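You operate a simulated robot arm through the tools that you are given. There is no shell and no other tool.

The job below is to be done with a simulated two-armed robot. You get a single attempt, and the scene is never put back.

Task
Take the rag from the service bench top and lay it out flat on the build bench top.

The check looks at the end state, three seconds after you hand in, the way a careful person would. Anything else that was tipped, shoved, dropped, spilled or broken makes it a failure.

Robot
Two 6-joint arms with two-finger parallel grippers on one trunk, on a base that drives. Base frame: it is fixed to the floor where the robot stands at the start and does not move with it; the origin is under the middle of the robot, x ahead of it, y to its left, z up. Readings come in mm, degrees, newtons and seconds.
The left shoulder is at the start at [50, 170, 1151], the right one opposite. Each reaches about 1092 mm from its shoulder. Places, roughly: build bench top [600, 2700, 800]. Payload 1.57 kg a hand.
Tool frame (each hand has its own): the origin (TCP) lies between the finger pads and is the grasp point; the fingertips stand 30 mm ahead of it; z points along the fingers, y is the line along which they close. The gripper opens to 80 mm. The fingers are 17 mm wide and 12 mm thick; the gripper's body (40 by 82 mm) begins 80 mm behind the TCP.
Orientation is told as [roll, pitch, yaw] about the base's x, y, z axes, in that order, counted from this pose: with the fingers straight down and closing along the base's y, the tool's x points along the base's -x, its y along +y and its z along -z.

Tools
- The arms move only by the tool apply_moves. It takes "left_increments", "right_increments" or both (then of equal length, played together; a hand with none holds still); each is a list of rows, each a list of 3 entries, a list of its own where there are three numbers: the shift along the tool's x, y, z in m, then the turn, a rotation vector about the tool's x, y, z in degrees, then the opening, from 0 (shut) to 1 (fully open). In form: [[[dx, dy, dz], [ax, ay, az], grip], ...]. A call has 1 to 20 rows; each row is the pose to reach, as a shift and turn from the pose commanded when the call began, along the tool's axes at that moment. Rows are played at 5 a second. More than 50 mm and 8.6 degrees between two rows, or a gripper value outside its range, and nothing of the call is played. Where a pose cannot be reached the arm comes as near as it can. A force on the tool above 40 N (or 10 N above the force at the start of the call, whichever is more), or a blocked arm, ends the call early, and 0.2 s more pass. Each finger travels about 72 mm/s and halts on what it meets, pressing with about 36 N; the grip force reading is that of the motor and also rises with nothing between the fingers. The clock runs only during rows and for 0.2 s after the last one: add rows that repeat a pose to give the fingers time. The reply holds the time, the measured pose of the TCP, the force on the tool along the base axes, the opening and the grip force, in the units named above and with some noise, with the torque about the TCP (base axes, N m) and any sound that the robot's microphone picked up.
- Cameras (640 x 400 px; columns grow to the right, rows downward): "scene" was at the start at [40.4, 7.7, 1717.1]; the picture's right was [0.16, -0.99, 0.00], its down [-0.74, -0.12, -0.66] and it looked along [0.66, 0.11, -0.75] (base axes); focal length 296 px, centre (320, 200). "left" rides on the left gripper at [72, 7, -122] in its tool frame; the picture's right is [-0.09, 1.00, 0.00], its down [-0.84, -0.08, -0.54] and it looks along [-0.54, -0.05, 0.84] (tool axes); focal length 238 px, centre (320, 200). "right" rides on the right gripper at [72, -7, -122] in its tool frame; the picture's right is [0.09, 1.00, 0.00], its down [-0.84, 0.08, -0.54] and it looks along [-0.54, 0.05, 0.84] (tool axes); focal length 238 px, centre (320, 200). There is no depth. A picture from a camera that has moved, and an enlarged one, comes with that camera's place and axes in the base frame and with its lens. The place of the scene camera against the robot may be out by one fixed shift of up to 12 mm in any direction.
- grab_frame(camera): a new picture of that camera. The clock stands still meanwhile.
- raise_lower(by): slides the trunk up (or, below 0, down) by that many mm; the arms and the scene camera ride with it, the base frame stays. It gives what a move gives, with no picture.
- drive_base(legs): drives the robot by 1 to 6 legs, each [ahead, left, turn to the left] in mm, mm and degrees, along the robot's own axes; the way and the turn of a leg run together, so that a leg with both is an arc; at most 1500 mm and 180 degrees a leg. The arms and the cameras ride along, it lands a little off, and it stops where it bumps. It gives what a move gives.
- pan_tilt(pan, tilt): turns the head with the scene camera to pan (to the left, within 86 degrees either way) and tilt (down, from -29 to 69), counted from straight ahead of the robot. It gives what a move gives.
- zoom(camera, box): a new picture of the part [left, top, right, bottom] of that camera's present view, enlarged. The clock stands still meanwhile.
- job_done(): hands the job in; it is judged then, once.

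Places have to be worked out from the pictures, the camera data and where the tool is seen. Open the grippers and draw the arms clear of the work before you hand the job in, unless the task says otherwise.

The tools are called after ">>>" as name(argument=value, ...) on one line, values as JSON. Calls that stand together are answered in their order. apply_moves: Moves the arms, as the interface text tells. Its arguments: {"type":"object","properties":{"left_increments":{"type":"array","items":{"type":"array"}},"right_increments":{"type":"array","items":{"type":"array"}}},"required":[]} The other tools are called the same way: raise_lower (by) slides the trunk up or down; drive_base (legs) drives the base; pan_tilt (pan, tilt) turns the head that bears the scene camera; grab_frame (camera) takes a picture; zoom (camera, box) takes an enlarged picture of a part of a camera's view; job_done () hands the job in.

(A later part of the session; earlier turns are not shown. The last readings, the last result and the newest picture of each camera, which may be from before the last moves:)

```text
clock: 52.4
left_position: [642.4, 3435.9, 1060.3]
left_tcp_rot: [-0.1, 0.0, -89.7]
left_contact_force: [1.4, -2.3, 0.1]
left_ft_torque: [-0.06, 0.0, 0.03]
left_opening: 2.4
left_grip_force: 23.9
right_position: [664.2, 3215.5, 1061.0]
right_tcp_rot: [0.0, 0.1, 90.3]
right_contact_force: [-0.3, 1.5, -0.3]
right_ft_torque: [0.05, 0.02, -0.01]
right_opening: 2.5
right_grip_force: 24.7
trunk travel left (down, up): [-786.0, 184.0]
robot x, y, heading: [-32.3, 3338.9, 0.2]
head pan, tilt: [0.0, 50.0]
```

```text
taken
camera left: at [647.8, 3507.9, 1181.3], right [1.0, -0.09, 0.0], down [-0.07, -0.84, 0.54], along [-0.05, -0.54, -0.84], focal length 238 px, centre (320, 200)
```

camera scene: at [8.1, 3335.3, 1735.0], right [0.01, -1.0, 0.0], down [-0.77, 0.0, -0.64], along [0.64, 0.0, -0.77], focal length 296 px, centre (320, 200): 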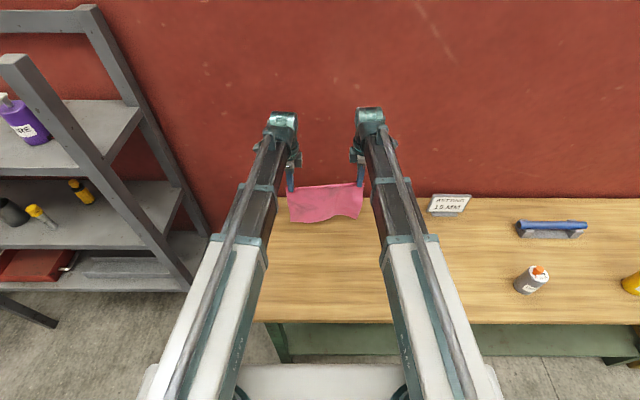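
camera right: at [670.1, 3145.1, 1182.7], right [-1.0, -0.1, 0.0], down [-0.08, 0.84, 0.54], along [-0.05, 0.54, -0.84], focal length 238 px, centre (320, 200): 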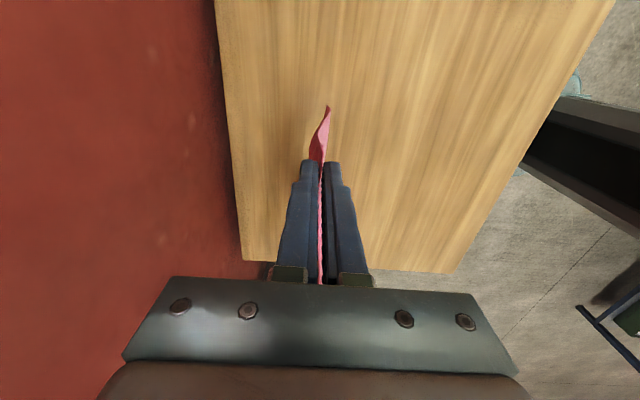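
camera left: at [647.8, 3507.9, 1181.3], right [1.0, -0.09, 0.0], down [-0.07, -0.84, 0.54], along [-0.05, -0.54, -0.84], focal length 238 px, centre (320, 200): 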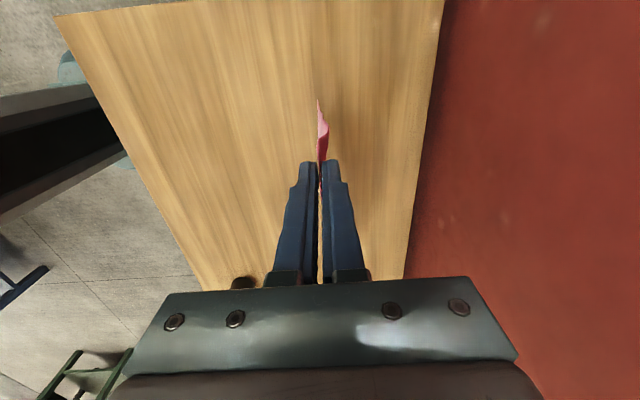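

The bench below the rag is clear, and the cloth's lower edge hangs about 50 mm above it. I lower it to just touch and begin laying: small steps down with the hands moving back toward the robot.

>>> raise_lower(by=-45)

>>> apply_moves(left_increments=[[[0, -0.01, 0], [0, 0, 0], 0], [[0, -0.02, 0], [0, 0, 0], 0]], right_increments=[[[0, 0.01, 0], [0, 0, 0], 0], [[0, 0.02, 0], [0, 0, 0], 0]])

>>> raise_lower(by=-20)

>>> apply_moves(left_increments=[[[0, -0.01, 0], [0, 0, 0], 0], [[0, -0.02, 0], [0, 0, 0], 0]], right_increments=[[[0, 0.01, 0], [0, 0, 0], 0], [[0, 0.02, 0], [0, 0, 0], 0]])

>>> raise_lower(by=-20)

>>> grab_frame(camera="right")

>>> grab_frame(camera="scene")

```text
clock: 53.3
left_position: [643.4, 3435.0, 1014.8]
left_tcp_rot: [0.0, 0.0, -89.7]
left_contact_force: [0.4, -2.6, -0.1]
left_ft_torque: [-0.06, -0.03, -0.01]
left_opening: 2.5
left_grip_force: 23.3
right_position: [664.6, 3216.3, 1016.1]
right_tcp_rot: [0.0, 0.0, 90.3]
right_contact_force: [0.2, 3.3, -0.8]
right_ft_torque: [0.04, 0.0, -0.03]
right_opening: 2.6
right_grip_force: 23.2
trunk travel left (down, up): [-741.0, 229.0]
robot x, y, heading: [-31.6, 3340.4, 0.3]
head pan, tilt: [0.0, 50.0]
```

```text
clock: 53.9
left_position: [621.5, 3435.7, 1015.6]
left_tcp_rot: [0.0, 0.0, -89.7]
left_contact_force: [-0.3, -1.3, -0.7]
left_ft_torque: [-0.01, 0.01, -0.01]
left_opening: 2.4
left_grip_force: 23.6
right_position: [642.9, 3217.3, 1014.9]
right_tcp_rot: [-0.1, 0.0, 90.3]
right_contact_force: [-0.1, 0.1, 1.0]
right_ft_torque: [0.02, -0.02, -0.02]
right_opening: 2.4
right_grip_force: 23.4
trunk travel left (down, up): [-741.0, 229.0]
robot x, y, heading: [-31.2, 3341.1, 0.2]
head pan, tilt: [0.0, 50.0]
```

```text
clock: 54.6
left_position: [623.3, 3434.1, 996.3]
left_tcp_rot: [0.0, -0.1, -89.6]
left_contact_force: [0.3, -0.3, -0.2]
left_ft_torque: [-0.02, -0.06, 0.0]
left_opening: 2.2
left_grip_force: 23.6
right_position: [643.2, 3216.5, 994.8]
right_tcp_rot: [0.0, -0.1, 90.3]
right_contact_force: [-0.5, 1.7, 0.2]
right_ft_torque: [0.03, 0.02, -0.01]
right_opening: 2.6
right_grip_force: 24.7
trunk travel left (down, up): [-721.0, 249.0]
robot x, y, heading: [-32.5, 3340.9, 0.4]
head pan, tilt: [0.0, 50.0]
```

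```text
clock: 55.2
left_position: [600.7, 3434.9, 995.5]
left_tcp_rot: [0.0, 0.0, -89.8]
left_contact_force: [1.0, -0.8, -0.2]
left_ft_torque: [-0.03, -0.03, -0.01]
left_opening: 2.4
left_grip_force: 23.6
right_position: [622.4, 3217.2, 995.3]
right_tcp_rot: [0.1, -0.1, 90.3]
right_contact_force: [0.3, 0.4, -0.3]
right_ft_torque: [0.02, 0.02, -0.01]
right_opening: 2.5
right_grip_force: 23.9
trunk travel left (down, up): [-721.0, 249.0]
robot x, y, heading: [-34.4, 3338.5, 0.2]
head pan, tilt: [0.0, 50.0]
```

```text
clock: 55.9
left_position: [601.7, 3434.9, 975.6]
left_tcp_rot: [0.0, 0.0, -89.7]
left_contact_force: [-0.1, -0.6, 1.2]
left_ft_torque: [0.0, -0.02, -0.03]
left_opening: 2.8
left_grip_force: 24.1
right_position: [624.4, 3217.7, 975.3]
right_tcp_rot: [-0.1, -0.1, 90.4]
right_contact_force: [0.2, 1.6, -0.2]
right_ft_torque: [0.01, -0.01, -0.06]
right_opening: 2.5
right_grip_force: 24.2
trunk travel left (down, up): [-701.0, 269.0]
robot x, y, heading: [-34.0, 3337.1, 0.2]
head pan, tilt: [0.0, 50.0]
```

```text
taken
camera right: at [629.2, 3145.8, 1097.7], right [-1.0, -0.1, 0.0], down [-0.08, 0.84, 0.54], along [-0.05, 0.54, -0.84], focal length 238 px, centre (320, 200)
```

right: 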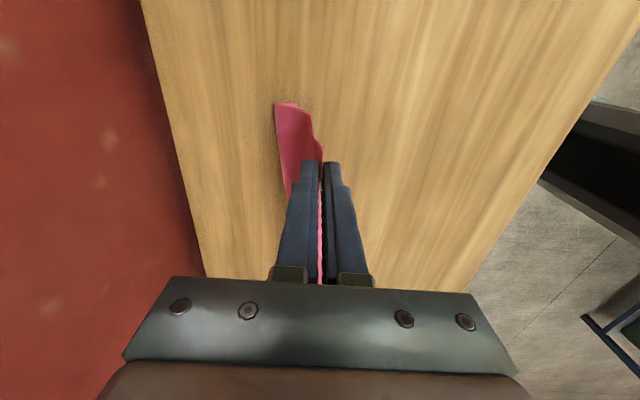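

```text
taken
camera scene: at [7.9, 3335.3, 1649.9], right [0.01, -1.0, 0.0], down [-0.77, 0.0, -0.64], along [0.64, 0.0, -0.77], focal length 296 px, centre (320, 200)
```

scene: 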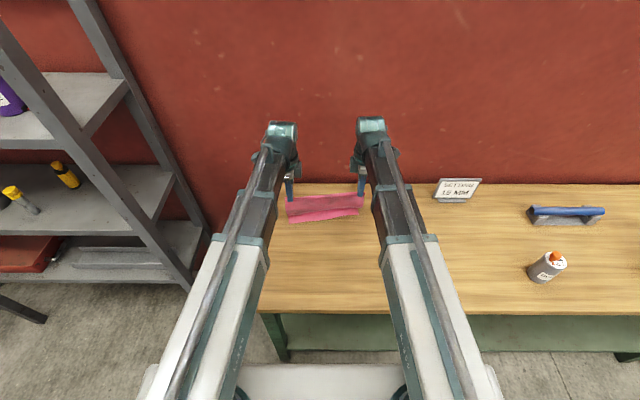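

The lower edge has touched and trails forward under the hands as wanted, at about x 678. I continue the alternating back-and-down steps.

>>> apply_moves(left_increments=[[[0, -0.013, 0], [0, 0, 0], 0], [[0, -0.026, 0], [0, 0, 0], 0]], right_increments=[[[0, 0.013, 0], [0, 0, 0], 0], [[0, 0.026, 0], [0, 0, 0], 0]])

>>> raise_lower(by=-20)

>>> apply_moves(left_increments=[[[0, -0.011, 0], [0, 0, 0], 0], [[0, -0.022, 0], [0, 0, 0], 0]], right_increments=[[[0, 0.011, 0], [0, 0, 0], 0], [[0, 0.022, 0], [0, 0, 0], 0]])

>>> raise_lower(by=-20)

>>> apply_moves(left_increments=[[[0, -0.01, 0], [0, 0, 0], 0], [[0, -0.02, 0], [0, 0, 0], 0]], right_increments=[[[0, 0.01, 0], [0, 0, 0], 0], [[0, 0.02, 0], [0, 0, 0], 0]])

>>> raise_lower(by=-20)

>>> grab_frame(camera="right")

>>> grab_frame(camera="left")

>>> zoom(camera="scene", box=[220, 120, 460, 270])

```text
clock: 56.5
left_position: [576.5, 3436.0, 975.4]
left_tcp_rot: [0.0, 0.0, -89.7]
left_contact_force: [0.9, -1.4, 0.3]
left_ft_torque: [0.01, 0.0, 0.0]
left_opening: 2.3
left_grip_force: 24.0
right_position: [597.7, 3216.7, 974.8]
right_tcp_rot: [0.0, 0.1, 90.4]
right_contact_force: [-0.6, 0.4, 0.0]
right_ft_torque: [-0.02, 0.0, 0.01]
right_opening: 2.5
right_grip_force: 23.8
trunk travel left (down, up): [-701.0, 269.0]
robot x, y, heading: [-31.2, 3338.2, 0.4]
head pan, tilt: [0.0, 50.0]
```

```text
clock: 57.1
left_position: [577.4, 3434.8, 955.6]
left_tcp_rot: [0.1, -0.1, -89.7]
left_contact_force: [-0.5, -1.6, 0.3]
left_ft_torque: [-0.02, -0.07, 0.0]
left_opening: 2.4
left_grip_force: 24.2
right_position: [597.1, 3217.1, 955.2]
right_tcp_rot: [0.0, 0.0, 90.2]
right_contact_force: [-0.5, 0.4, 0.6]
right_ft_torque: [0.02, -0.01, -0.01]
right_opening: 2.3
right_grip_force: 23.3
trunk travel left (down, up): [-681.0, 289.0]
robot x, y, heading: [-29.6, 3341.7, 0.2]
head pan, tilt: [0.0, 50.0]
```

```text
clock: 57.7
left_position: [554.0, 3433.4, 956.7]
left_tcp_rot: [-0.1, -0.1, -89.7]
left_contact_force: [0.3, 0.7, -1.2]
left_ft_torque: [0.01, 0.02, 0.01]
left_opening: 2.2
left_grip_force: 23.9
right_position: [575.2, 3217.2, 956.4]
right_tcp_rot: [0.0, 0.0, 90.3]
right_contact_force: [0.3, 0.4, -1.3]
right_ft_torque: [-0.01, -0.04, -0.01]
right_opening: 2.4
right_grip_force: 24.1
trunk travel left (down, up): [-681.0, 289.0]
robot x, y, heading: [-32.8, 3339.6, 0.0]
head pan, tilt: [0.0, 50.0]
```

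```text
clock: 58.4
left_position: [555.9, 3434.0, 935.4]
left_tcp_rot: [0.0, 0.1, -89.7]
left_contact_force: [0.4, -0.7, 0.4]
left_ft_torque: [-0.02, 0.0, 0.01]
left_opening: 2.3
left_grip_force: 23.8
right_position: [575.1, 3216.6, 935.4]
right_tcp_rot: [0.0, -0.1, 90.3]
right_contact_force: [-0.5, 0.6, 0.0]
right_ft_torque: [0.02, 0.01, 0.01]
right_opening: 2.4
right_grip_force: 24.6
trunk travel left (down, up): [-661.0, 309.0]
robot x, y, heading: [-31.3, 3341.5, 0.6]
head pan, tilt: [0.0, 50.0]
```

```text
clock: 59.0
left_position: [536.0, 3433.4, 935.4]
left_tcp_rot: [0.0, 0.0, -89.7]
left_contact_force: [0.6, 0.7, 0.2]
left_ft_torque: [0.02, -0.06, 0.0]
left_opening: 2.6
left_grip_force: 23.8
right_position: [554.4, 3217.1, 936.4]
right_tcp_rot: [0.0, 0.0, 90.4]
right_contact_force: [0.0, 0.2, 0.8]
right_ft_torque: [-0.03, 0.01, -0.02]
right_opening: 2.6
right_grip_force: 24.0
trunk travel left (down, up): [-661.0, 309.0]
robot x, y, heading: [-32.5, 3339.5, 0.4]
head pan, tilt: [0.0, 50.0]
```

```text
clock: 59.7
left_position: [537.1, 3433.3, 914.5]
left_tcp_rot: [0.0, 0.0, -89.7]
left_contact_force: [0.0, 0.3, -0.1]
left_ft_torque: [-0.01, -0.06, 0.02]
left_opening: 2.7
left_grip_force: 23.2
right_position: [554.1, 3217.5, 915.4]
right_tcp_rot: [0.0, 0.0, 90.4]
right_contact_force: [-0.3, -0.4, -0.5]
right_ft_torque: [0.0, 0.0, -0.02]
right_opening: 2.5
right_grip_force: 23.5
trunk travel left (down, up): [-641.0, 329.0]
robot x, y, heading: [-31.8, 3342.3, 0.7]
head pan, tilt: [0.0, 50.0]
```

```text
taken
camera right: at [560.3, 3146.3, 1037.7], right [-1.0, -0.1, 0.0], down [-0.08, 0.84, 0.54], along [-0.05, 0.54, -0.84], focal length 238 px, centre (320, 200)
```

right: 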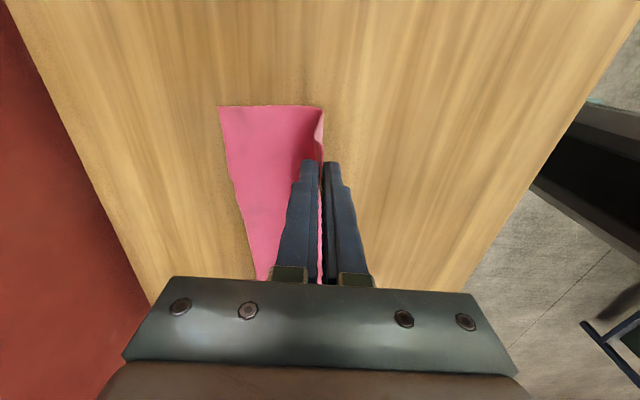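

```text
taken
camera left: at [541.7, 3505.5, 1036.3], right [1.0, -0.09, 0.0], down [-0.07, -0.84, 0.54], along [-0.05, -0.54, -0.84], focal length 238 px, centre (320, 200)
```

left: 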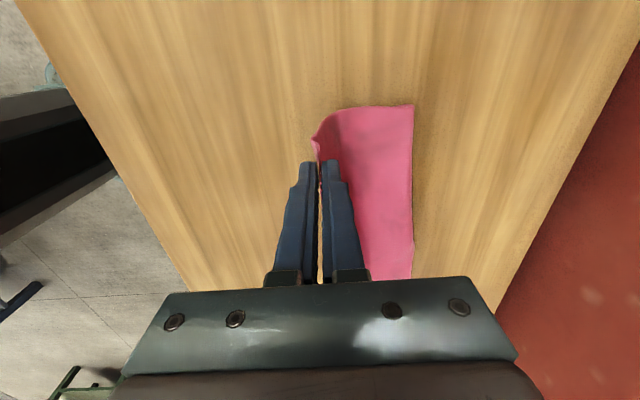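

```text
2.67 times, centred on (340, 195) of scene
camera zoom: at [8.0, 3335.3, 1589.9], right [0.01, -1.0, 0.0], down [-0.77, 0.0, -0.64], along [0.64, 0.0, -0.77], focal length 788 px, centre (267, 213)
```

zoom: 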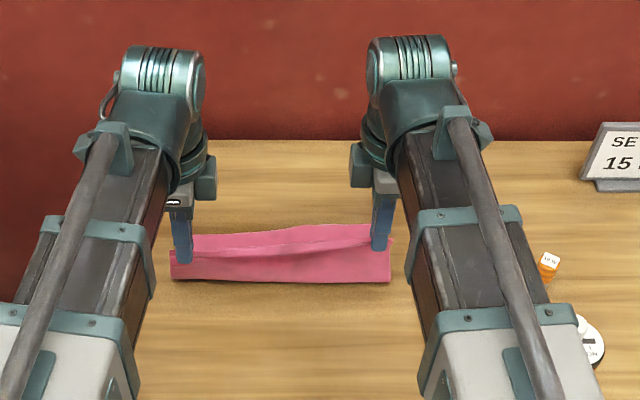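

The rag is laying out well, with the far edge at about x 651 and flat on the bench. I continue until the fingertips are about 10 mm above the top.

>>> apply_moves(left_increments=[[[0, -0.011, 0], [0, 0, 0], 0], [[0, -0.022, 0], [0, 0, 0], 0]], right_increments=[[[0, 0.011, 0], [0, 0, 0], 0], [[0, 0.022, 0], [0, 0, 0], 0]])

>>> raise_lower(by=-20)

>>> apply_moves(left_increments=[[[0, -0.011, 0], [0, 0, 0], 0], [[0, -0.022, 0], [0, 0, 0], 0]], right_increments=[[[0, 0.011, 0], [0, 0, 0], 0], [[0, 0.022, 0], [0, 0, 0], 0]])

>>> raise_lower(by=-20)

>>> apply_moves(left_increments=[[[0, -0.01, 0], [0, 0, 0], 0], [[0, -0.02, 0], [0, 0, 0], 0]], right_increments=[[[0, 0.01, 0], [0, 0, 0], 0], [[0, 0.02, 0], [0, 0, 0], 0]])

>>> raise_lower(by=-20)

>>> apply_moves(left_increments=[[[0, -0.008, 0], [0, 0, 0], 0], [[0, -0.016, 0], [0, 0, 0], 0]], right_increments=[[[0, 0.008, 0], [0, 0, 0], 0], [[0, 0.016, 0], [0, 0, 0], 0]])

>>> raise_lower(by=-14)

>>> grab_frame(camera="right")

>>> grab_frame(camera="left")

>>> zoom(camera="scene", box=[220, 120, 460, 270])

```text
clock: 60.3
left_position: [514.5, 3431.8, 915.8]
left_tcp_rot: [0.0, 0.0, -89.8]
left_contact_force: [-0.2, 0.3, -0.7]
left_ft_torque: [0.0, -0.02, 0.02]
left_opening: 2.2
left_grip_force: 23.6
right_position: [532.3, 3217.0, 915.1]
right_tcp_rot: [0.0, -0.1, 90.3]
right_contact_force: [-0.4, 0.0, -0.7]
right_ft_torque: [-0.01, 0.01, 0.01]
right_opening: 2.8
right_grip_force: 23.8
trunk travel left (down, up): [-641.0, 329.0]
robot x, y, heading: [-29.0, 3339.1, 0.4]
head pan, tilt: [0.0, 50.0]
```

```text
clock: 60.9
left_position: [515.5, 3432.6, 896.6]
left_tcp_rot: [0.1, 0.0, -89.7]
left_contact_force: [0.5, 0.4, 0.6]
left_ft_torque: [-0.01, 0.0, -0.01]
left_opening: 2.4
left_grip_force: 23.9
right_position: [532.1, 3217.5, 895.1]
right_tcp_rot: [0.0, 0.0, 90.3]
right_contact_force: [0.2, 0.2, -0.5]
right_ft_torque: [-0.01, 0.0, -0.01]
right_opening: 2.5
right_grip_force: 23.8
trunk travel left (down, up): [-621.0, 349.0]
robot x, y, heading: [-34.5, 3339.1, 0.4]
head pan, tilt: [0.0, 50.0]
```

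```text
clock: 61.5
left_position: [492.7, 3433.9, 897.0]
left_tcp_rot: [0.0, 0.0, -89.7]
left_contact_force: [0.1, 0.4, 0.0]
left_ft_torque: [0.03, -0.01, 0.01]
left_opening: 2.3
left_grip_force: 24.0
right_position: [510.2, 3217.4, 895.3]
right_tcp_rot: [0.0, 0.1, 90.3]
right_contact_force: [0.7, 0.1, -0.2]
right_ft_torque: [-0.01, -0.02, -0.01]
right_opening: 2.5
right_grip_force: 24.2
trunk travel left (down, up): [-621.0, 349.0]
robot x, y, heading: [-33.5, 3343.3, 0.1]
head pan, tilt: [0.0, 50.0]
```

```text
clock: 62.2
left_position: [492.8, 3432.4, 875.6]
left_tcp_rot: [0.0, 0.0, -89.8]
left_contact_force: [-0.6, 0.2, -0.4]
left_ft_torque: [-0.02, 0.02, 0.03]
left_opening: 2.8
left_grip_force: 23.3
right_position: [510.7, 3217.8, 876.0]
right_tcp_rot: [0.0, 0.0, 90.3]
right_contact_force: [0.1, -0.4, 0.6]
right_ft_torque: [0.04, 0.02, -0.04]
right_opening: 2.7
right_grip_force: 23.8
trunk travel left (down, up): [-601.0, 369.0]
robot x, y, heading: [-31.6, 3341.1, 0.2]
head pan, tilt: [0.0, 50.0]
```

```text
clock: 62.8
left_position: [472.6, 3433.2, 875.5]
left_tcp_rot: [-0.1, 0.0, -89.7]
left_contact_force: [0.0, 0.0, -0.4]
left_ft_torque: [0.01, -0.02, -0.01]
left_opening: 2.2
left_grip_force: 23.9
right_position: [490.5, 3218.8, 875.6]
right_tcp_rot: [0.0, 0.1, 90.3]
right_contact_force: [-0.1, 0.6, -0.6]
right_ft_torque: [0.01, 0.01, -0.03]
right_opening: 2.6
right_grip_force: 24.1
trunk travel left (down, up): [-601.0, 369.0]
robot x, y, heading: [-30.6, 3340.4, 0.3]
head pan, tilt: [0.0, 50.0]
```

```text
clock: 63.5
left_position: [473.5, 3432.9, 855.7]
left_tcp_rot: [0.0, 0.0, -89.7]
left_contact_force: [0.1, -0.3, 0.0]
left_ft_torque: [-0.05, 0.02, 0.03]
left_opening: 2.5
left_grip_force: 24.0
right_position: [491.7, 3218.1, 855.3]
right_tcp_rot: [0.0, 0.0, 90.2]
right_contact_force: [-0.7, 0.1, 1.0]
right_ft_torque: [0.0, 0.02, -0.03]
right_opening: 2.7
right_grip_force: 23.2
trunk travel left (down, up): [-581.0, 389.0]
robot x, y, heading: [-31.5, 3337.0, 0.3]
head pan, tilt: [0.0, 50.0]
```

```text
clock: 64.1
left_position: [456.2, 3432.9, 856.3]
left_tcp_rot: [0.1, 0.1, -89.7]
left_contact_force: [-0.6, -0.6, 0.0]
left_ft_torque: [-0.01, -0.02, -0.01]
left_opening: 2.2
left_grip_force: 23.2
right_position: [473.8, 3214.9, 856.3]
right_tcp_rot: [-0.1, 0.1, 90.3]
right_contact_force: [-0.5, 0.4, 0.2]
right_ft_torque: [0.02, -0.02, -0.02]
right_opening: 2.6
right_grip_force: 23.9
trunk travel left (down, up): [-581.0, 389.0]
robot x, y, heading: [-32.8, 3338.5, 0.3]
head pan, tilt: [0.0, 50.0]
```

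```text
clock: 64.7
left_position: [457.1, 3433.5, 840.5]
left_tcp_rot: [-0.1, 0.0, -89.7]
left_contact_force: [0.5, 0.0, 0.7]
left_ft_torque: [-0.01, 0.0, 0.02]
left_opening: 2.3
left_grip_force: 24.3
right_position: [475.1, 3216.8, 841.1]
right_tcp_rot: [0.0, 0.1, 90.3]
right_contact_force: [-0.3, 0.7, 1.2]
right_ft_torque: [-0.02, 0.0, 0.0]
right_opening: 2.5
right_grip_force: 23.7
trunk travel left (down, up): [-567.0, 403.0]
robot x, y, heading: [-29.3, 3338.0, 0.3]
head pan, tilt: [0.0, 50.0]
```

```text
taken
camera right: at [480.4, 3145.2, 963.6], right [-1.0, -0.1, 0.0], down [-0.08, 0.84, 0.54], along [-0.05, 0.54, -0.84], focal length 238 px, centre (320, 200)
```

right: 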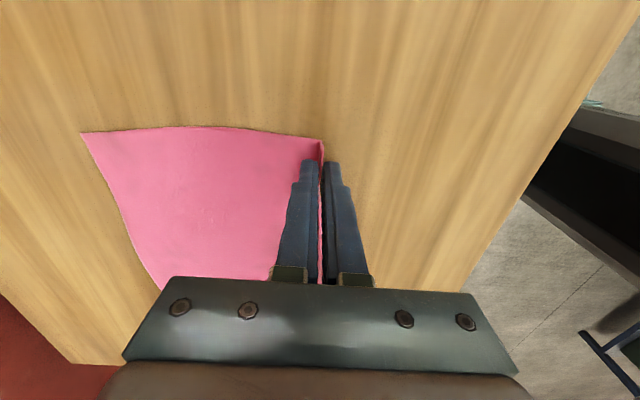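

```text
taken
camera left: at [462.0, 3504.7, 962.2], right [1.0, -0.09, 0.0], down [-0.07, -0.84, 0.54], along [-0.05, -0.54, -0.84], focal length 238 px, centre (320, 200)
```

left: 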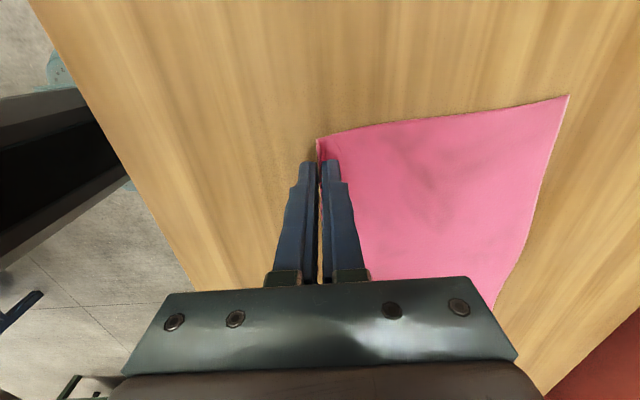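

```text
2.67 times, centred on (340, 195) of scene
camera zoom: at [8.2, 3335.3, 1515.9], right [0.01, -1.0, 0.0], down [-0.77, 0.0, -0.64], along [0.64, 0.0, -0.77], focal length 788 px, centre (267, 213)
```

zoom: 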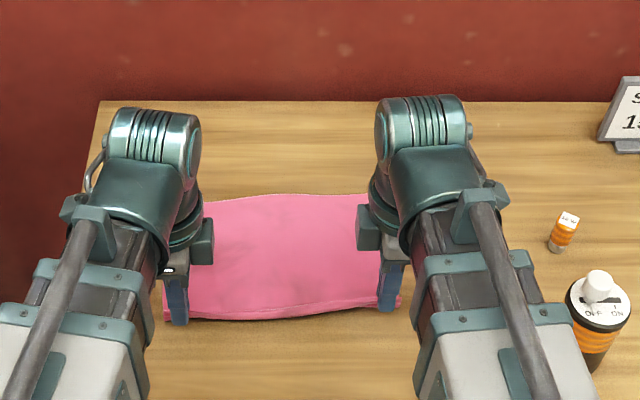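

The rag lies nearly flat, with only the near edge still held at about 10 mm height. I pull back slightly to take out the slack, then lower until the tips are just above the top.

>>> apply_moves(left_increments=[[[0, -0.006, 0], [0, 0, 0], 0], [[0, -0.012, 0], [0, 0, 0], 0]], right_increments=[[[0, 0.006, 0], [0, 0, 0], 0], [[0, 0.012, 0], [0, 0, 0], 0]])

>>> raise_lower(by=-7)

>>> grab_frame(camera="right")

>>> grab_frame(camera="left")

```text
clock: 65.3
left_position: [444.1, 3433.5, 841.7]
left_tcp_rot: [0.1, 0.0, -89.7]
left_contact_force: [0.2, 0.0, -0.2]
left_ft_torque: [0.01, 0.01, 0.0]
left_opening: 2.4
left_grip_force: 23.8
right_position: [463.0, 3217.0, 842.4]
right_tcp_rot: [0.0, 0.1, 90.3]
right_contact_force: [-0.5, 0.3, -0.2]
right_ft_torque: [0.01, 0.0, -0.01]
right_opening: 2.6
right_grip_force: 23.9
trunk travel left (down, up): [-567.0, 403.0]
robot x, y, heading: [-29.1, 3336.0, 0.3]
head pan, tilt: [0.0, 50.0]
```

```text
clock: 65.8
left_position: [443.2, 3431.9, 835.1]
left_tcp_rot: [0.0, 0.0, -89.7]
left_contact_force: [0.0, -0.3, -0.2]
left_ft_torque: [0.0, 0.01, -0.01]
left_opening: 2.3
left_grip_force: 24.0
right_position: [462.6, 3217.5, 834.2]
right_tcp_rot: [0.0, 0.0, 90.2]
right_contact_force: [-0.5, 0.0, 0.4]
right_ft_torque: [-0.01, -0.01, 0.02]
right_opening: 2.6
right_grip_force: 23.3
trunk travel left (down, up): [-560.0, 410.0]
robot x, y, heading: [-33.5, 3341.4, 0.1]
head pan, tilt: [0.0, 50.0]
```

```text
taken
camera right: at [468.6, 3145.6, 956.7], right [-1.0, -0.1, 0.0], down [-0.08, 0.84, 0.54], along [-0.05, 0.54, -0.84], focal length 238 px, centre (320, 200)
```

right: 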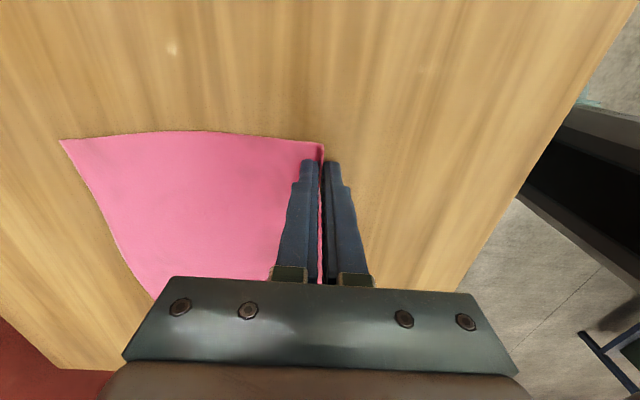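

```text
taken
camera left: at [449.7, 3504.2, 955.3], right [1.0, -0.09, 0.0], down [-0.07, -0.84, 0.54], along [-0.05, -0.54, -0.84], focal length 238 px, centre (320, 200)
```

left: 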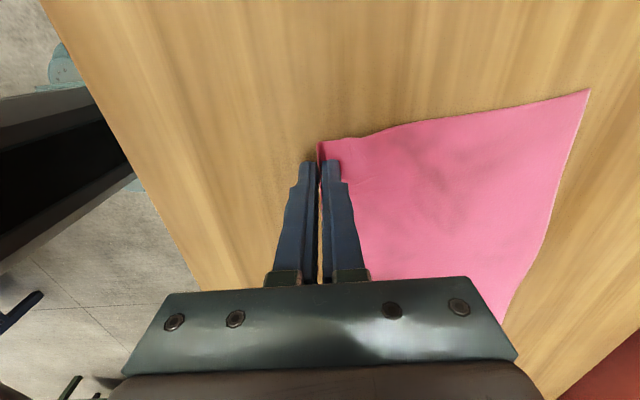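

The tips are about 4 mm above the bench and the cloth is smooth. I open gently while shifting the hands back, so the inner fingers stay put and then sweep the released edge outward.

>>> apply_moves(left_increments=[[[0, -0.004, 0], [0, 0, 0], 0.1], [[0, -0.008, 0], [0, 0, 0], 0.2], [[0, -0.012, 0], [0, 0, 0], 0.3], [[0, -0.013, 0], [0, 0, 0], 0.3], [[0, -0.013, 0], [0, 0, 0], 0.3]], right_increments=[[[0, 0.004, 0], [0, 0, 0], 0.1], [[0, 0.008, 0], [0, 0, 0], 0.2], [[0, 0.012, 0], [0, 0, 0], 0.3], [[0, 0.013, 0], [0, 0, 0], 0.3], [[0, 0.013, 0], [0, 0, 0], 0.3]])

>>> grab_frame(camera="right")

>>> grab_frame(camera="left")

```text
clock: 67.0
left_position: [431.4, 3433.2, 833.7]
left_tcp_rot: [0.0, 0.0, -89.8]
left_contact_force: [-0.5, -0.9, 0.5]
left_ft_torque: [0.02, 0.02, 0.01]
left_opening: 24.0
left_grip_force: 0.0
right_position: [449.5, 3215.4, 835.2]
right_tcp_rot: [0.0, 0.0, 90.3]
right_contact_force: [-0.1, 0.2, 0.9]
right_ft_torque: [-0.01, 0.0, 0.0]
right_opening: 24.0
right_grip_force: 0.1
trunk travel left (down, up): [-560.0, 410.0]
robot x, y, heading: [-31.8, 3341.6, 0.4]
head pan, tilt: [0.0, 50.0]
```

```text
taken
camera right: at [455.6, 3145.7, 956.6], right [-1.0, -0.1, 0.0], down [-0.08, 0.84, 0.54], along [-0.05, 0.54, -0.84], focal length 238 px, centre (320, 200)
```

right: 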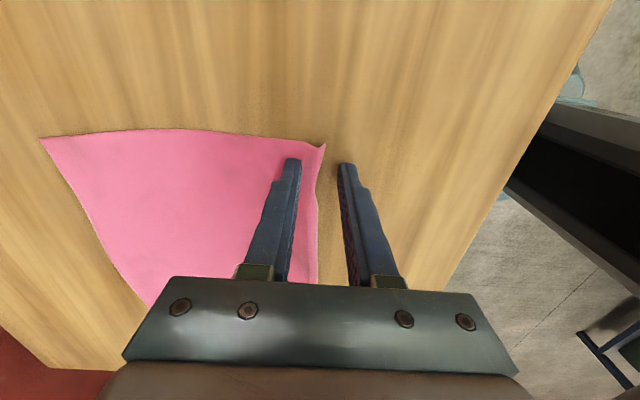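

```text
taken
camera left: at [436.6, 3504.6, 955.3], right [1.0, -0.09, 0.0], down [-0.07, -0.84, 0.54], along [-0.05, -0.54, -0.84], focal length 238 px, centre (320, 200)
```

left: 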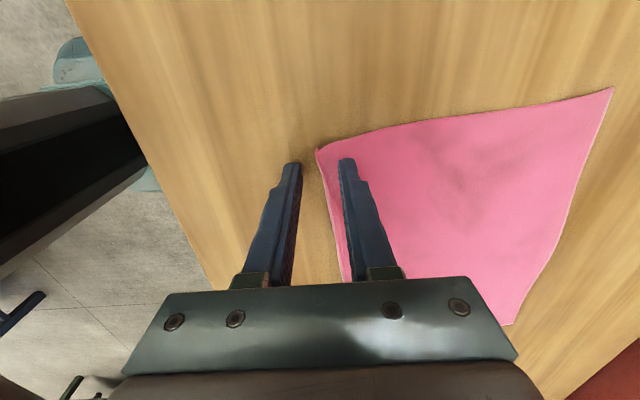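

The rag is released and its near edge turns up slightly at the corners. I sweep both hands back 35 mm so the inner fingers brush the edge down and outward.

>>> raise_lower(by=-1.5)

>>> apply_moves(left_increments=[[[0, -0.006, 0], [0, 0, 0], 0.3], [[0, -0.012, 0], [0, 0, 0], 0.3], [[0, -0.018, 0], [0, 0, 0], 0.3], [[0, -0.024, 0], [0, 0, 0], 0.3], [[0, -0.03, 0], [0, 0, 0], 0.3], [[0, -0.036, 0], [0, 0, 0], 0.3], [[0, -0.042, 0], [0, 0, 0], 0.3]], right_increments=[[[0, 0.006, 0], [0, 0, 0], 0.3], [[0, 0.012, 0], [0, 0, 0], 0.3], [[0, 0.018, 0], [0, 0, 0], 0.3], [[0, 0.024, 0], [0, 0, 0], 0.3], [[0, 0.03, 0], [0, 0, 0], 0.3], [[0, 0.036, 0], [0, 0, 0], 0.3], [[0, 0.042, 0], [0, 0, 0], 0.3]])

>>> grab_frame(camera="right")

>>> grab_frame(camera="left")

>>> zoom(camera="scene", box=[220, 120, 460, 270])

```text
clock: 67.6
left_position: [431.5, 3432.4, 832.8]
left_tcp_rot: [0.0, -0.1, -89.7]
left_contact_force: [0.7, -0.7, -0.6]
left_ft_torque: [0.0, 0.0, 0.0]
left_opening: 24.0
left_grip_force: 0.0
right_position: [450.2, 3217.1, 833.3]
right_tcp_rot: [0.1, 0.0, 90.3]
right_contact_force: [0.7, -0.4, 0.7]
right_ft_torque: [-0.01, 0.03, 0.01]
right_opening: 24.0
right_grip_force: 0.1
trunk travel left (down, up): [-558.0, 412.0]
robot x, y, heading: [-31.8, 3341.7, 0.4]
head pan, tilt: [0.0, 50.0]
```

```text
clock: 69.2
left_position: [416.1, 3426.8, 833.9]
left_tcp_rot: [0.0, 0.0, -89.7]
left_contact_force: [-0.5, 0.4, 0.0]
left_ft_torque: [0.01, 0.04, -0.01]
left_opening: 24.0
left_grip_force: 0.0
left hand out of reach, approached as far as the arm can: row 3, 4, 5, 6, 7
right_position: [424.4, 3218.2, 833.1]
right_tcp_rot: [0.1, -0.1, 90.3]
right_contact_force: [-0.3, -0.5, -0.5]
right_ft_torque: [0.04, 0.0, 0.02]
right_opening: 24.1
right_grip_force: 0.1
right hand out of reach, approached as far as the arm can: row 5, 6, 7
trunk travel left (down, up): [-558.0, 412.0]
robot x, y, heading: [-28.7, 3339.0, 0.7]
head pan, tilt: [0.0, 50.0]
```

```text
taken
camera right: at [429.8, 3147.4, 955.1], right [-1.0, -0.1, 0.0], down [-0.08, 0.84, 0.54], along [-0.05, 0.54, -0.84], focal length 238 px, centre (320, 200)
```

right: 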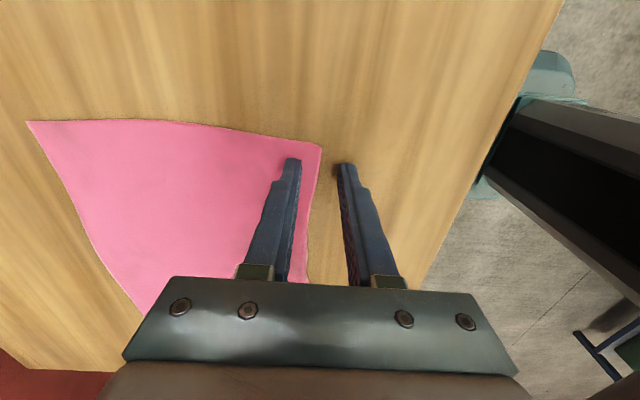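

```text
taken
camera left: at [421.8, 3498.2, 953.8], right [1.0, -0.09, 0.0], down [-0.07, -0.84, 0.54], along [-0.05, -0.54, -0.84], focal length 238 px, centre (320, 200)
```

left: 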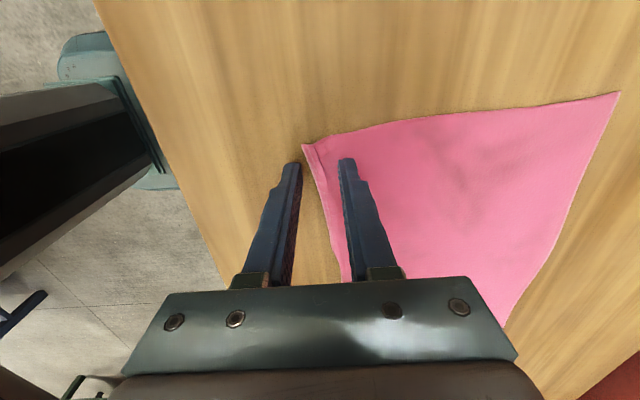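

```text
2.67 times, centred on (340, 195) of scene
camera zoom: at [8.1, 3335.1, 1507.4], right [0.01, -1.0, 0.0], down [-0.77, 0.0, -0.64], along [0.64, 0.0, -0.77], focal length 788 px, centre (267, 213)
```

zoom: 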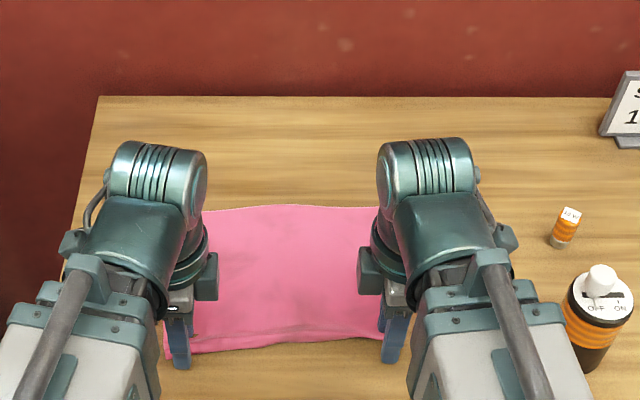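

The sweep tugged the rag back a little and the near edge now looks flatter. I raise the hands straight up and look at the rag from above.

>>> raise_lower(by=150)

>>> grab_frame(camera="right")

>>> grab_frame(camera="left")

>>> zoom(camera="scene", box=[220, 120, 460, 270])

```text
clock: 70.9
left_position: [418.1, 3425.1, 983.1]
left_tcp_rot: [-0.1, 0.0, -89.5]
left_contact_force: [-0.6, -0.1, 0.2]
left_ft_torque: [-0.01, 0.0, -0.02]
left_opening: 24.2
left_grip_force: 0.0
right_position: [423.2, 3218.6, 983.5]
right_tcp_rot: [0.1, 0.0, 90.2]
right_contact_force: [-0.4, -0.2, 0.5]
right_ft_torque: [-0.03, 0.0, 0.01]
right_opening: 23.9
right_grip_force: 0.0
trunk travel left (down, up): [-708.0, 262.0]
robot x, y, heading: [-32.1, 3339.2, -0.2]
head pan, tilt: [0.0, 50.0]
```

```text
taken
camera right: at [429.9, 3147.5, 1105.1], right [-1.0, -0.1, 0.0], down [-0.08, 0.84, 0.54], along [-0.05, 0.54, -0.84], focal length 238 px, centre (320, 200)
```

right: 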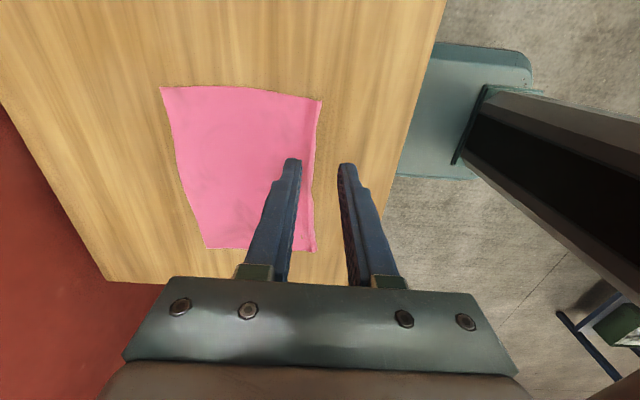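

```text
taken
camera left: at [421.9, 3498.2, 1103.7], right [1.0, -0.09, 0.0], down [-0.07, -0.84, 0.54], along [-0.05, -0.54, -0.84], focal length 238 px, centre (320, 200)
```

left: 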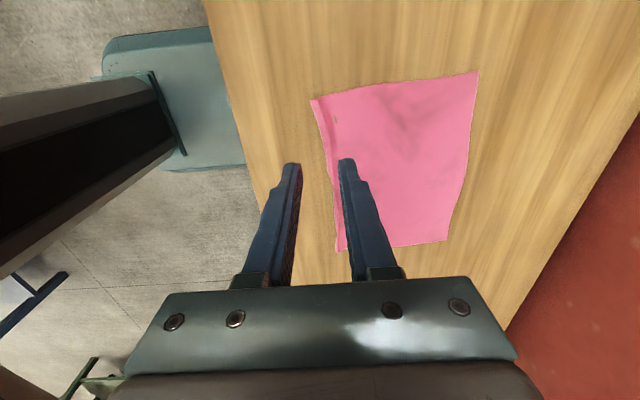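

```text
2.67 times, centred on (340, 195) of scene
camera zoom: at [8.2, 3335.2, 1657.4], right [0.01, -1.0, 0.0], down [-0.77, 0.0, -0.64], along [0.64, 0.0, -0.77], focal length 788 px, centre (267, 213)
```

zoom: 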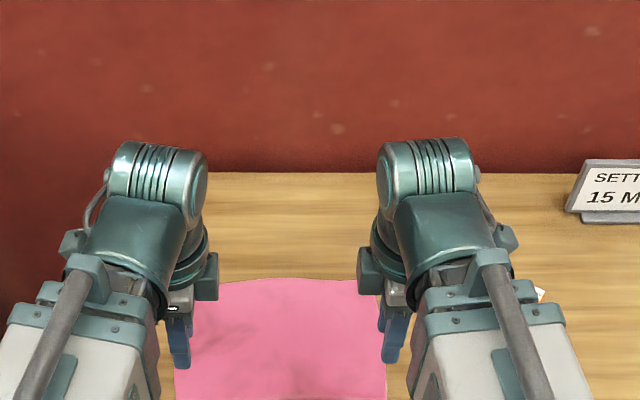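

The rag is laid out, with a slight ridge showing along the near edge by the left corner. I zoom in to judge how flat it is.

>>> zoom(camera="left", box=[290, 60, 490, 185])

>>> zoom(camera="right", box=[150, 70, 340, 190])

>>> zoom(camera="right", box=[190, 180, 340, 275])

```text
3.20 times, centred on (390, 122) of left
camera zoom: at [421.9, 3498.2, 1103.7], right [1.0, -0.09, 0.0], down [-0.07, -0.84, 0.54], along [-0.05, -0.54, -0.84], focal length 763 px, centre (96, 448)
```

zoom: 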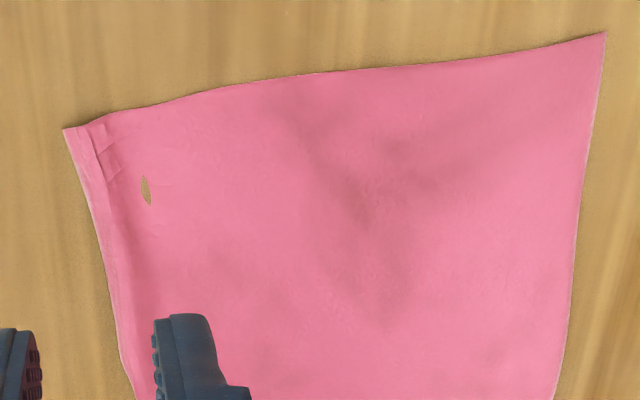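

```text
3.33 times, centred on (245, 130) of right
camera zoom: at [429.9, 3147.5, 1105.1], right [-1.0, -0.1, 0.0], down [-0.08, 0.84, 0.54], along [-0.05, 0.54, -0.84], focal length 794 px, centre (570, 433)
```

zoom: 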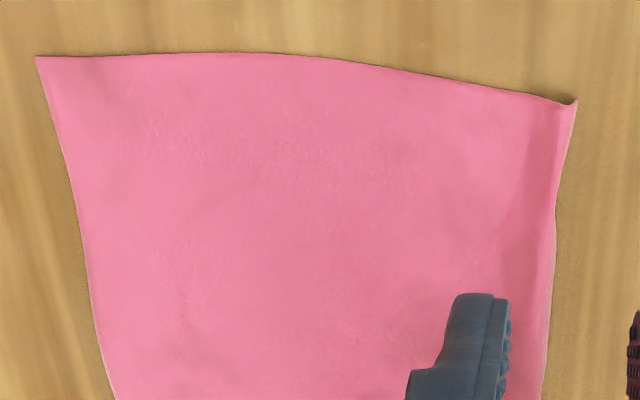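

```text
4.21 times, centred on (265, 228) of right
camera zoom: at [429.9, 3147.5, 1105.1], right [-1.0, -0.1, 0.0], down [-0.08, 0.84, 0.54], along [-0.05, 0.54, -0.84], focal length 1004 px, centre (552, 84)
```

zoom: 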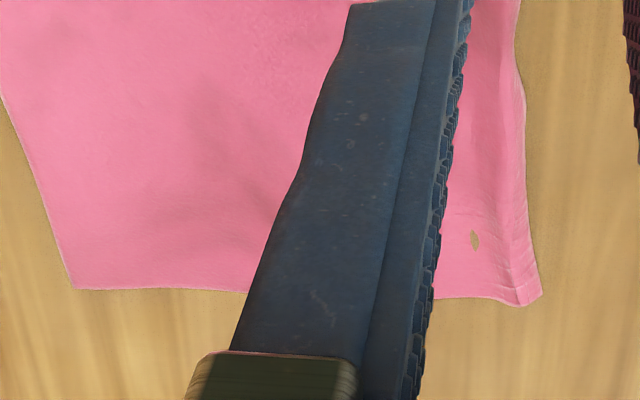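

The rag is basically flat, with a slight hem-like ridge at the near-left corner, a tiny upturned near-right corner and a small wood-coloured speck. I raise the hands, back off and look at the whole rag unobstructed.

>>> raise_lower(by=100)

>>> drive_base(legs=[[-300, 0, 0]])

>>> pan_tilt(pan=0, tilt=45)

>>> grab_frame(camera="scene")

>>> zoom(camera="scene", box=[250, 150, 410, 250])

>>> zoom(camera="left", box=[340, 80, 540, 205])

```text
clock: 72.2
left_position: [415.9, 3426.7, 1082.1]
left_tcp_rot: [-0.2, 0.0, -89.6]
left_contact_force: [-0.3, -0.2, -0.5]
left_ft_torque: [0.02, -0.04, -0.03]
left_opening: 23.7
left_grip_force: 0.0
right_position: [423.8, 3218.5, 1082.9]
right_tcp_rot: [0.2, 0.0, 90.4]
right_contact_force: [0.0, 0.2, -0.1]
right_ft_torque: [-0.01, 0.01, 0.02]
right_opening: 24.2
right_grip_force: 0.0
trunk travel left (down, up): [-808.0, 162.0]
robot x, y, heading: [-29.6, 3339.5, 0.4]
head pan, tilt: [0.0, 50.0]
```

```text
clock: 74.3
left_position: [115.6, 3424.6, 1083.1]
left_tcp_rot: [-0.1, 0.0, -89.6]
left_contact_force: [-0.7, -0.1, -0.6]
left_ft_torque: [-0.03, 0.03, 0.01]
left_opening: 23.9
left_grip_force: 0.1
right_position: [123.3, 3216.8, 1083.8]
right_tcp_rot: [0.2, 0.0, 90.2]
right_contact_force: [-0.9, -0.1, -0.6]
right_ft_torque: [-0.03, -0.02, 0.0]
right_opening: 24.3
right_grip_force: 0.1
trunk travel left (down, up): [-808.0, 162.0]
robot x, y, heading: [-332.4, 3334.8, 0.6]
head pan, tilt: [0.0, 50.0]
```

```text
clock: 75.0
left_position: [116.0, 3424.4, 1083.6]
left_tcp_rot: [0.0, 0.0, -89.7]
left_contact_force: [0.8, -0.2, -0.3]
left_ft_torque: [0.03, 0.02, 0.01]
left_opening: 24.0
left_grip_force: 0.0
right_position: [122.9, 3217.6, 1082.4]
right_tcp_rot: [0.1, 0.0, 90.3]
right_contact_force: [-0.4, 0.0, 0.6]
right_ft_torque: [0.04, -0.03, 0.0]
right_opening: 24.0
right_grip_force: 0.1
trunk travel left (down, up): [-808.0, 162.0]
robot x, y, heading: [-334.7, 3337.3, 0.3]
head pan, tilt: [0.0, 45.0]
```

```text
taken
camera scene: at [-288.0, 3333.7, 1764.3], right [0.01, -1.0, 0.0], down [-0.71, 0.0, -0.71], along [0.71, 0.0, -0.71], focal length 296 px, centre (320, 200)
```

scene: 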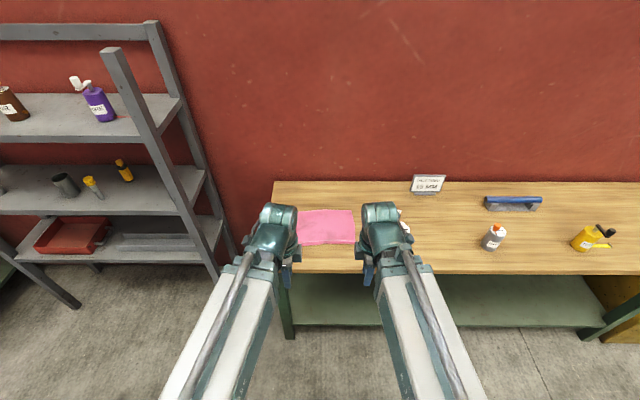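

```text
4.00 times, centred on (330, 200) of scene
camera zoom: at [-288.0, 3333.7, 1764.3], right [0.01, -1.0, 0.0], down [-0.71, 0.0, -0.71], along [0.71, 0.0, -0.71], focal length 1182 px, centre (280, 200)
```

zoom: 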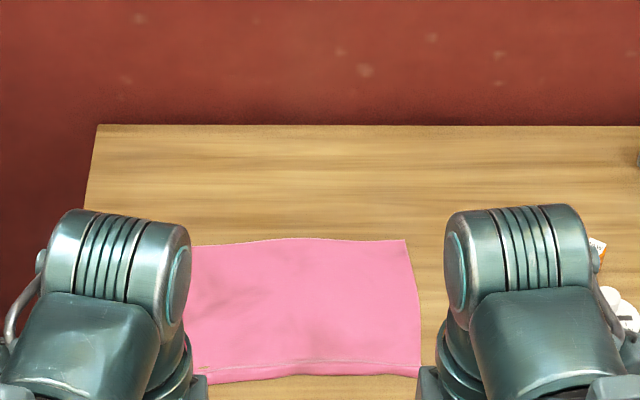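

```text
3.20 times, centred on (440, 142) of left
camera zoom: at [121.3, 3496.8, 1203.8], right [1.0, -0.09, 0.0], down [-0.07, -0.84, 0.54], along [-0.05, -0.54, -0.84], focal length 763 px, centre (-64, 384)
```

zoom: 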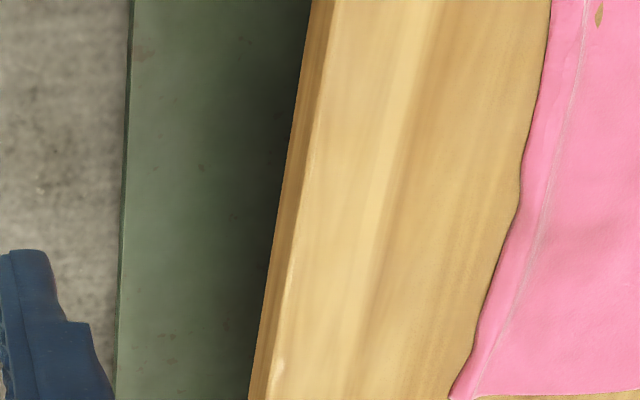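

A faint line runs parallel to the near edge about 13 mm in, and the rag measures about 13 mm short in x, so the near hem is probably folded or creased. I move closer with the left camera facing forward to inspect that edge.

>>> drive_base(legs=[[180, 0, 0]])

>>> apply_moves(left_increments=[[[-0.004, 0.011, 0], [0, 0, -8.2], 0.3], [[-0.007, 0.023, 0], [0, 0, -16.4], 0.3], [[-0.011, 0.034, 0], [0, 0, -24.5], 0.3], [[-0.015, 0.045, 0], [0, 0, -32.7], 0.3], [[-0.018, 0.056, 0], [0, 0, -40.9], 0.3], [[-0.022, 0.068, 0], [0, 0, -49.1], 0.3], [[-0.025, 0.079, 0], [0, 0, -57.3], 0.3], [[-0.029, 0.09, 0], [0, 0, -65.5], 0.3], [[-0.033, 0.101, 0], [0, 0, -73.6], 0.3], [[-0.036, 0.113, 0], [0, 0, -81.8], 0.3], [[-0.04, 0.124, 0], [0, 0, -90], 0.3]])

>>> raise_lower(by=-190)

>>> grab_frame(camera="left")

```text
clock: 76.5
left_position: [298.1, 3422.6, 1082.9]
left_tcp_rot: [-0.2, 0.0, -90.0]
left_contact_force: [1.0, 0.5, -0.1]
left_ft_torque: [0.02, 0.03, 0.03]
left_opening: 24.1
left_grip_force: 0.0
right_position: [305.2, 3215.6, 1082.8]
right_tcp_rot: [0.2, 0.1, 89.9]
right_contact_force: [-0.3, 0.3, -1.0]
right_ft_torque: [-0.01, 0.06, 0.03]
right_opening: 23.7
right_grip_force: 0.0
trunk travel left (down, up): [-808.0, 162.0]
robot x, y, heading: [-148.0, 3336.7, 0.2]
head pan, tilt: [0.0, 45.0]
```

```text
clock: 78.9
left_position: [420.6, 3383.1, 1082.4]
left_tcp_rot: [-0.1, 0.1, 0.1]
left_contact_force: [0.2, -0.6, -1.1]
left_ft_torque: [0.01, -0.03, -0.01]
left_opening: 23.6
left_grip_force: 0.0
right_position: [306.5, 3214.0, 1082.9]
right_tcp_rot: [0.1, 0.0, 89.9]
right_contact_force: [1.3, 0.2, -0.2]
right_ft_torque: [0.02, -0.03, 0.03]
right_opening: 24.0
right_grip_force: 0.0
trunk travel left (down, up): [-808.0, 162.0]
robot x, y, heading: [-150.6, 3342.0, 0.2]
head pan, tilt: [0.0, 45.0]
```

```text
clock: 80.9
left_position: [421.1, 3382.6, 893.1]
left_tcp_rot: [-0.1, 0.0, 0.0]
left_contact_force: [0.1, -0.3, -0.6]
left_ft_torque: [-0.01, 0.0, 0.0]
left_opening: 24.1
left_grip_force: 0.0
right_position: [305.3, 3214.0, 893.4]
right_tcp_rot: [0.2, 0.0, 90.0]
right_contact_force: [0.0, -0.2, -0.1]
right_ft_torque: [0.01, 0.03, 0.01]
right_opening: 23.8
right_grip_force: 0.1
trunk travel left (down, up): [-618.0, 352.0]
robot x, y, heading: [-151.8, 3336.4, 0.0]
head pan, tilt: [0.0, 45.0]
```

```text
taken
camera left: at [347.6, 3389.9, 1014.0], right [0.09, 1.0, 0.0], down [0.84, -0.08, 0.54], along [0.54, -0.05, -0.84], focal length 238 px, centre (320, 200)
```

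left: 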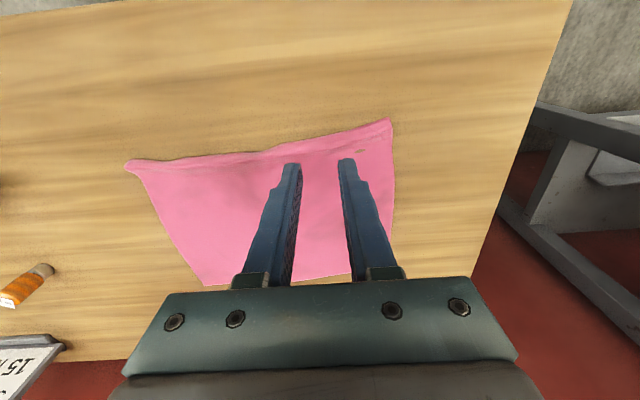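

>>> zoom(camera="left", box=[280, 105, 410, 186])

>>> zoom(camera="left", box=[115, 130, 295, 242])

```text
4.92 times, centred on (345, 146) of left
camera zoom: at [347.6, 3389.9, 1014.0], right [0.09, 1.0, 0.0], down [0.84, -0.08, 0.54], along [0.54, -0.05, -0.84], focal length 1173 px, centre (197, 468)
```

zoom: 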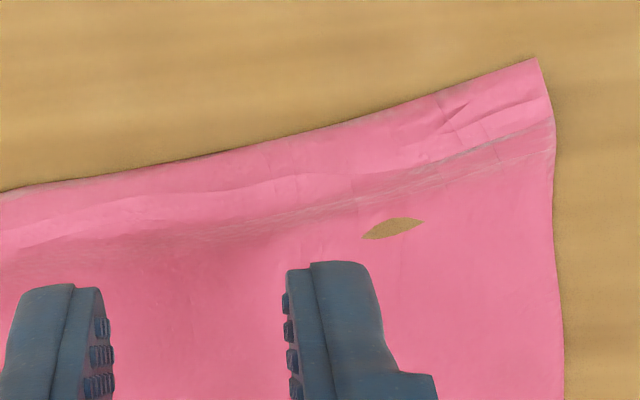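

```text
3.56 times, centred on (205, 186) of left
camera zoom: at [347.6, 3389.9, 1014.0], right [0.09, 1.0, 0.0], down [0.84, -0.08, 0.54], along [0.54, -0.05, -0.84], focal length 848 px, centre (729, 250)
```

zoom: 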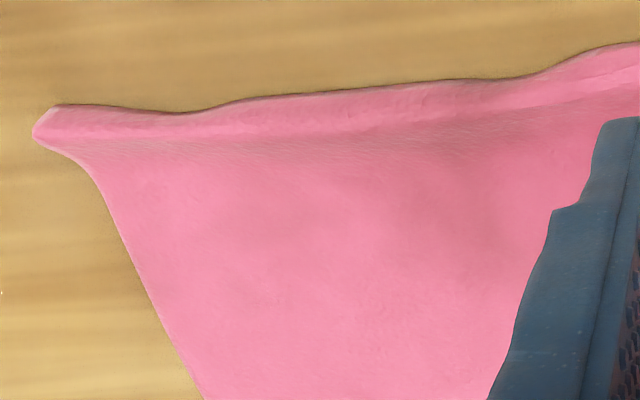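

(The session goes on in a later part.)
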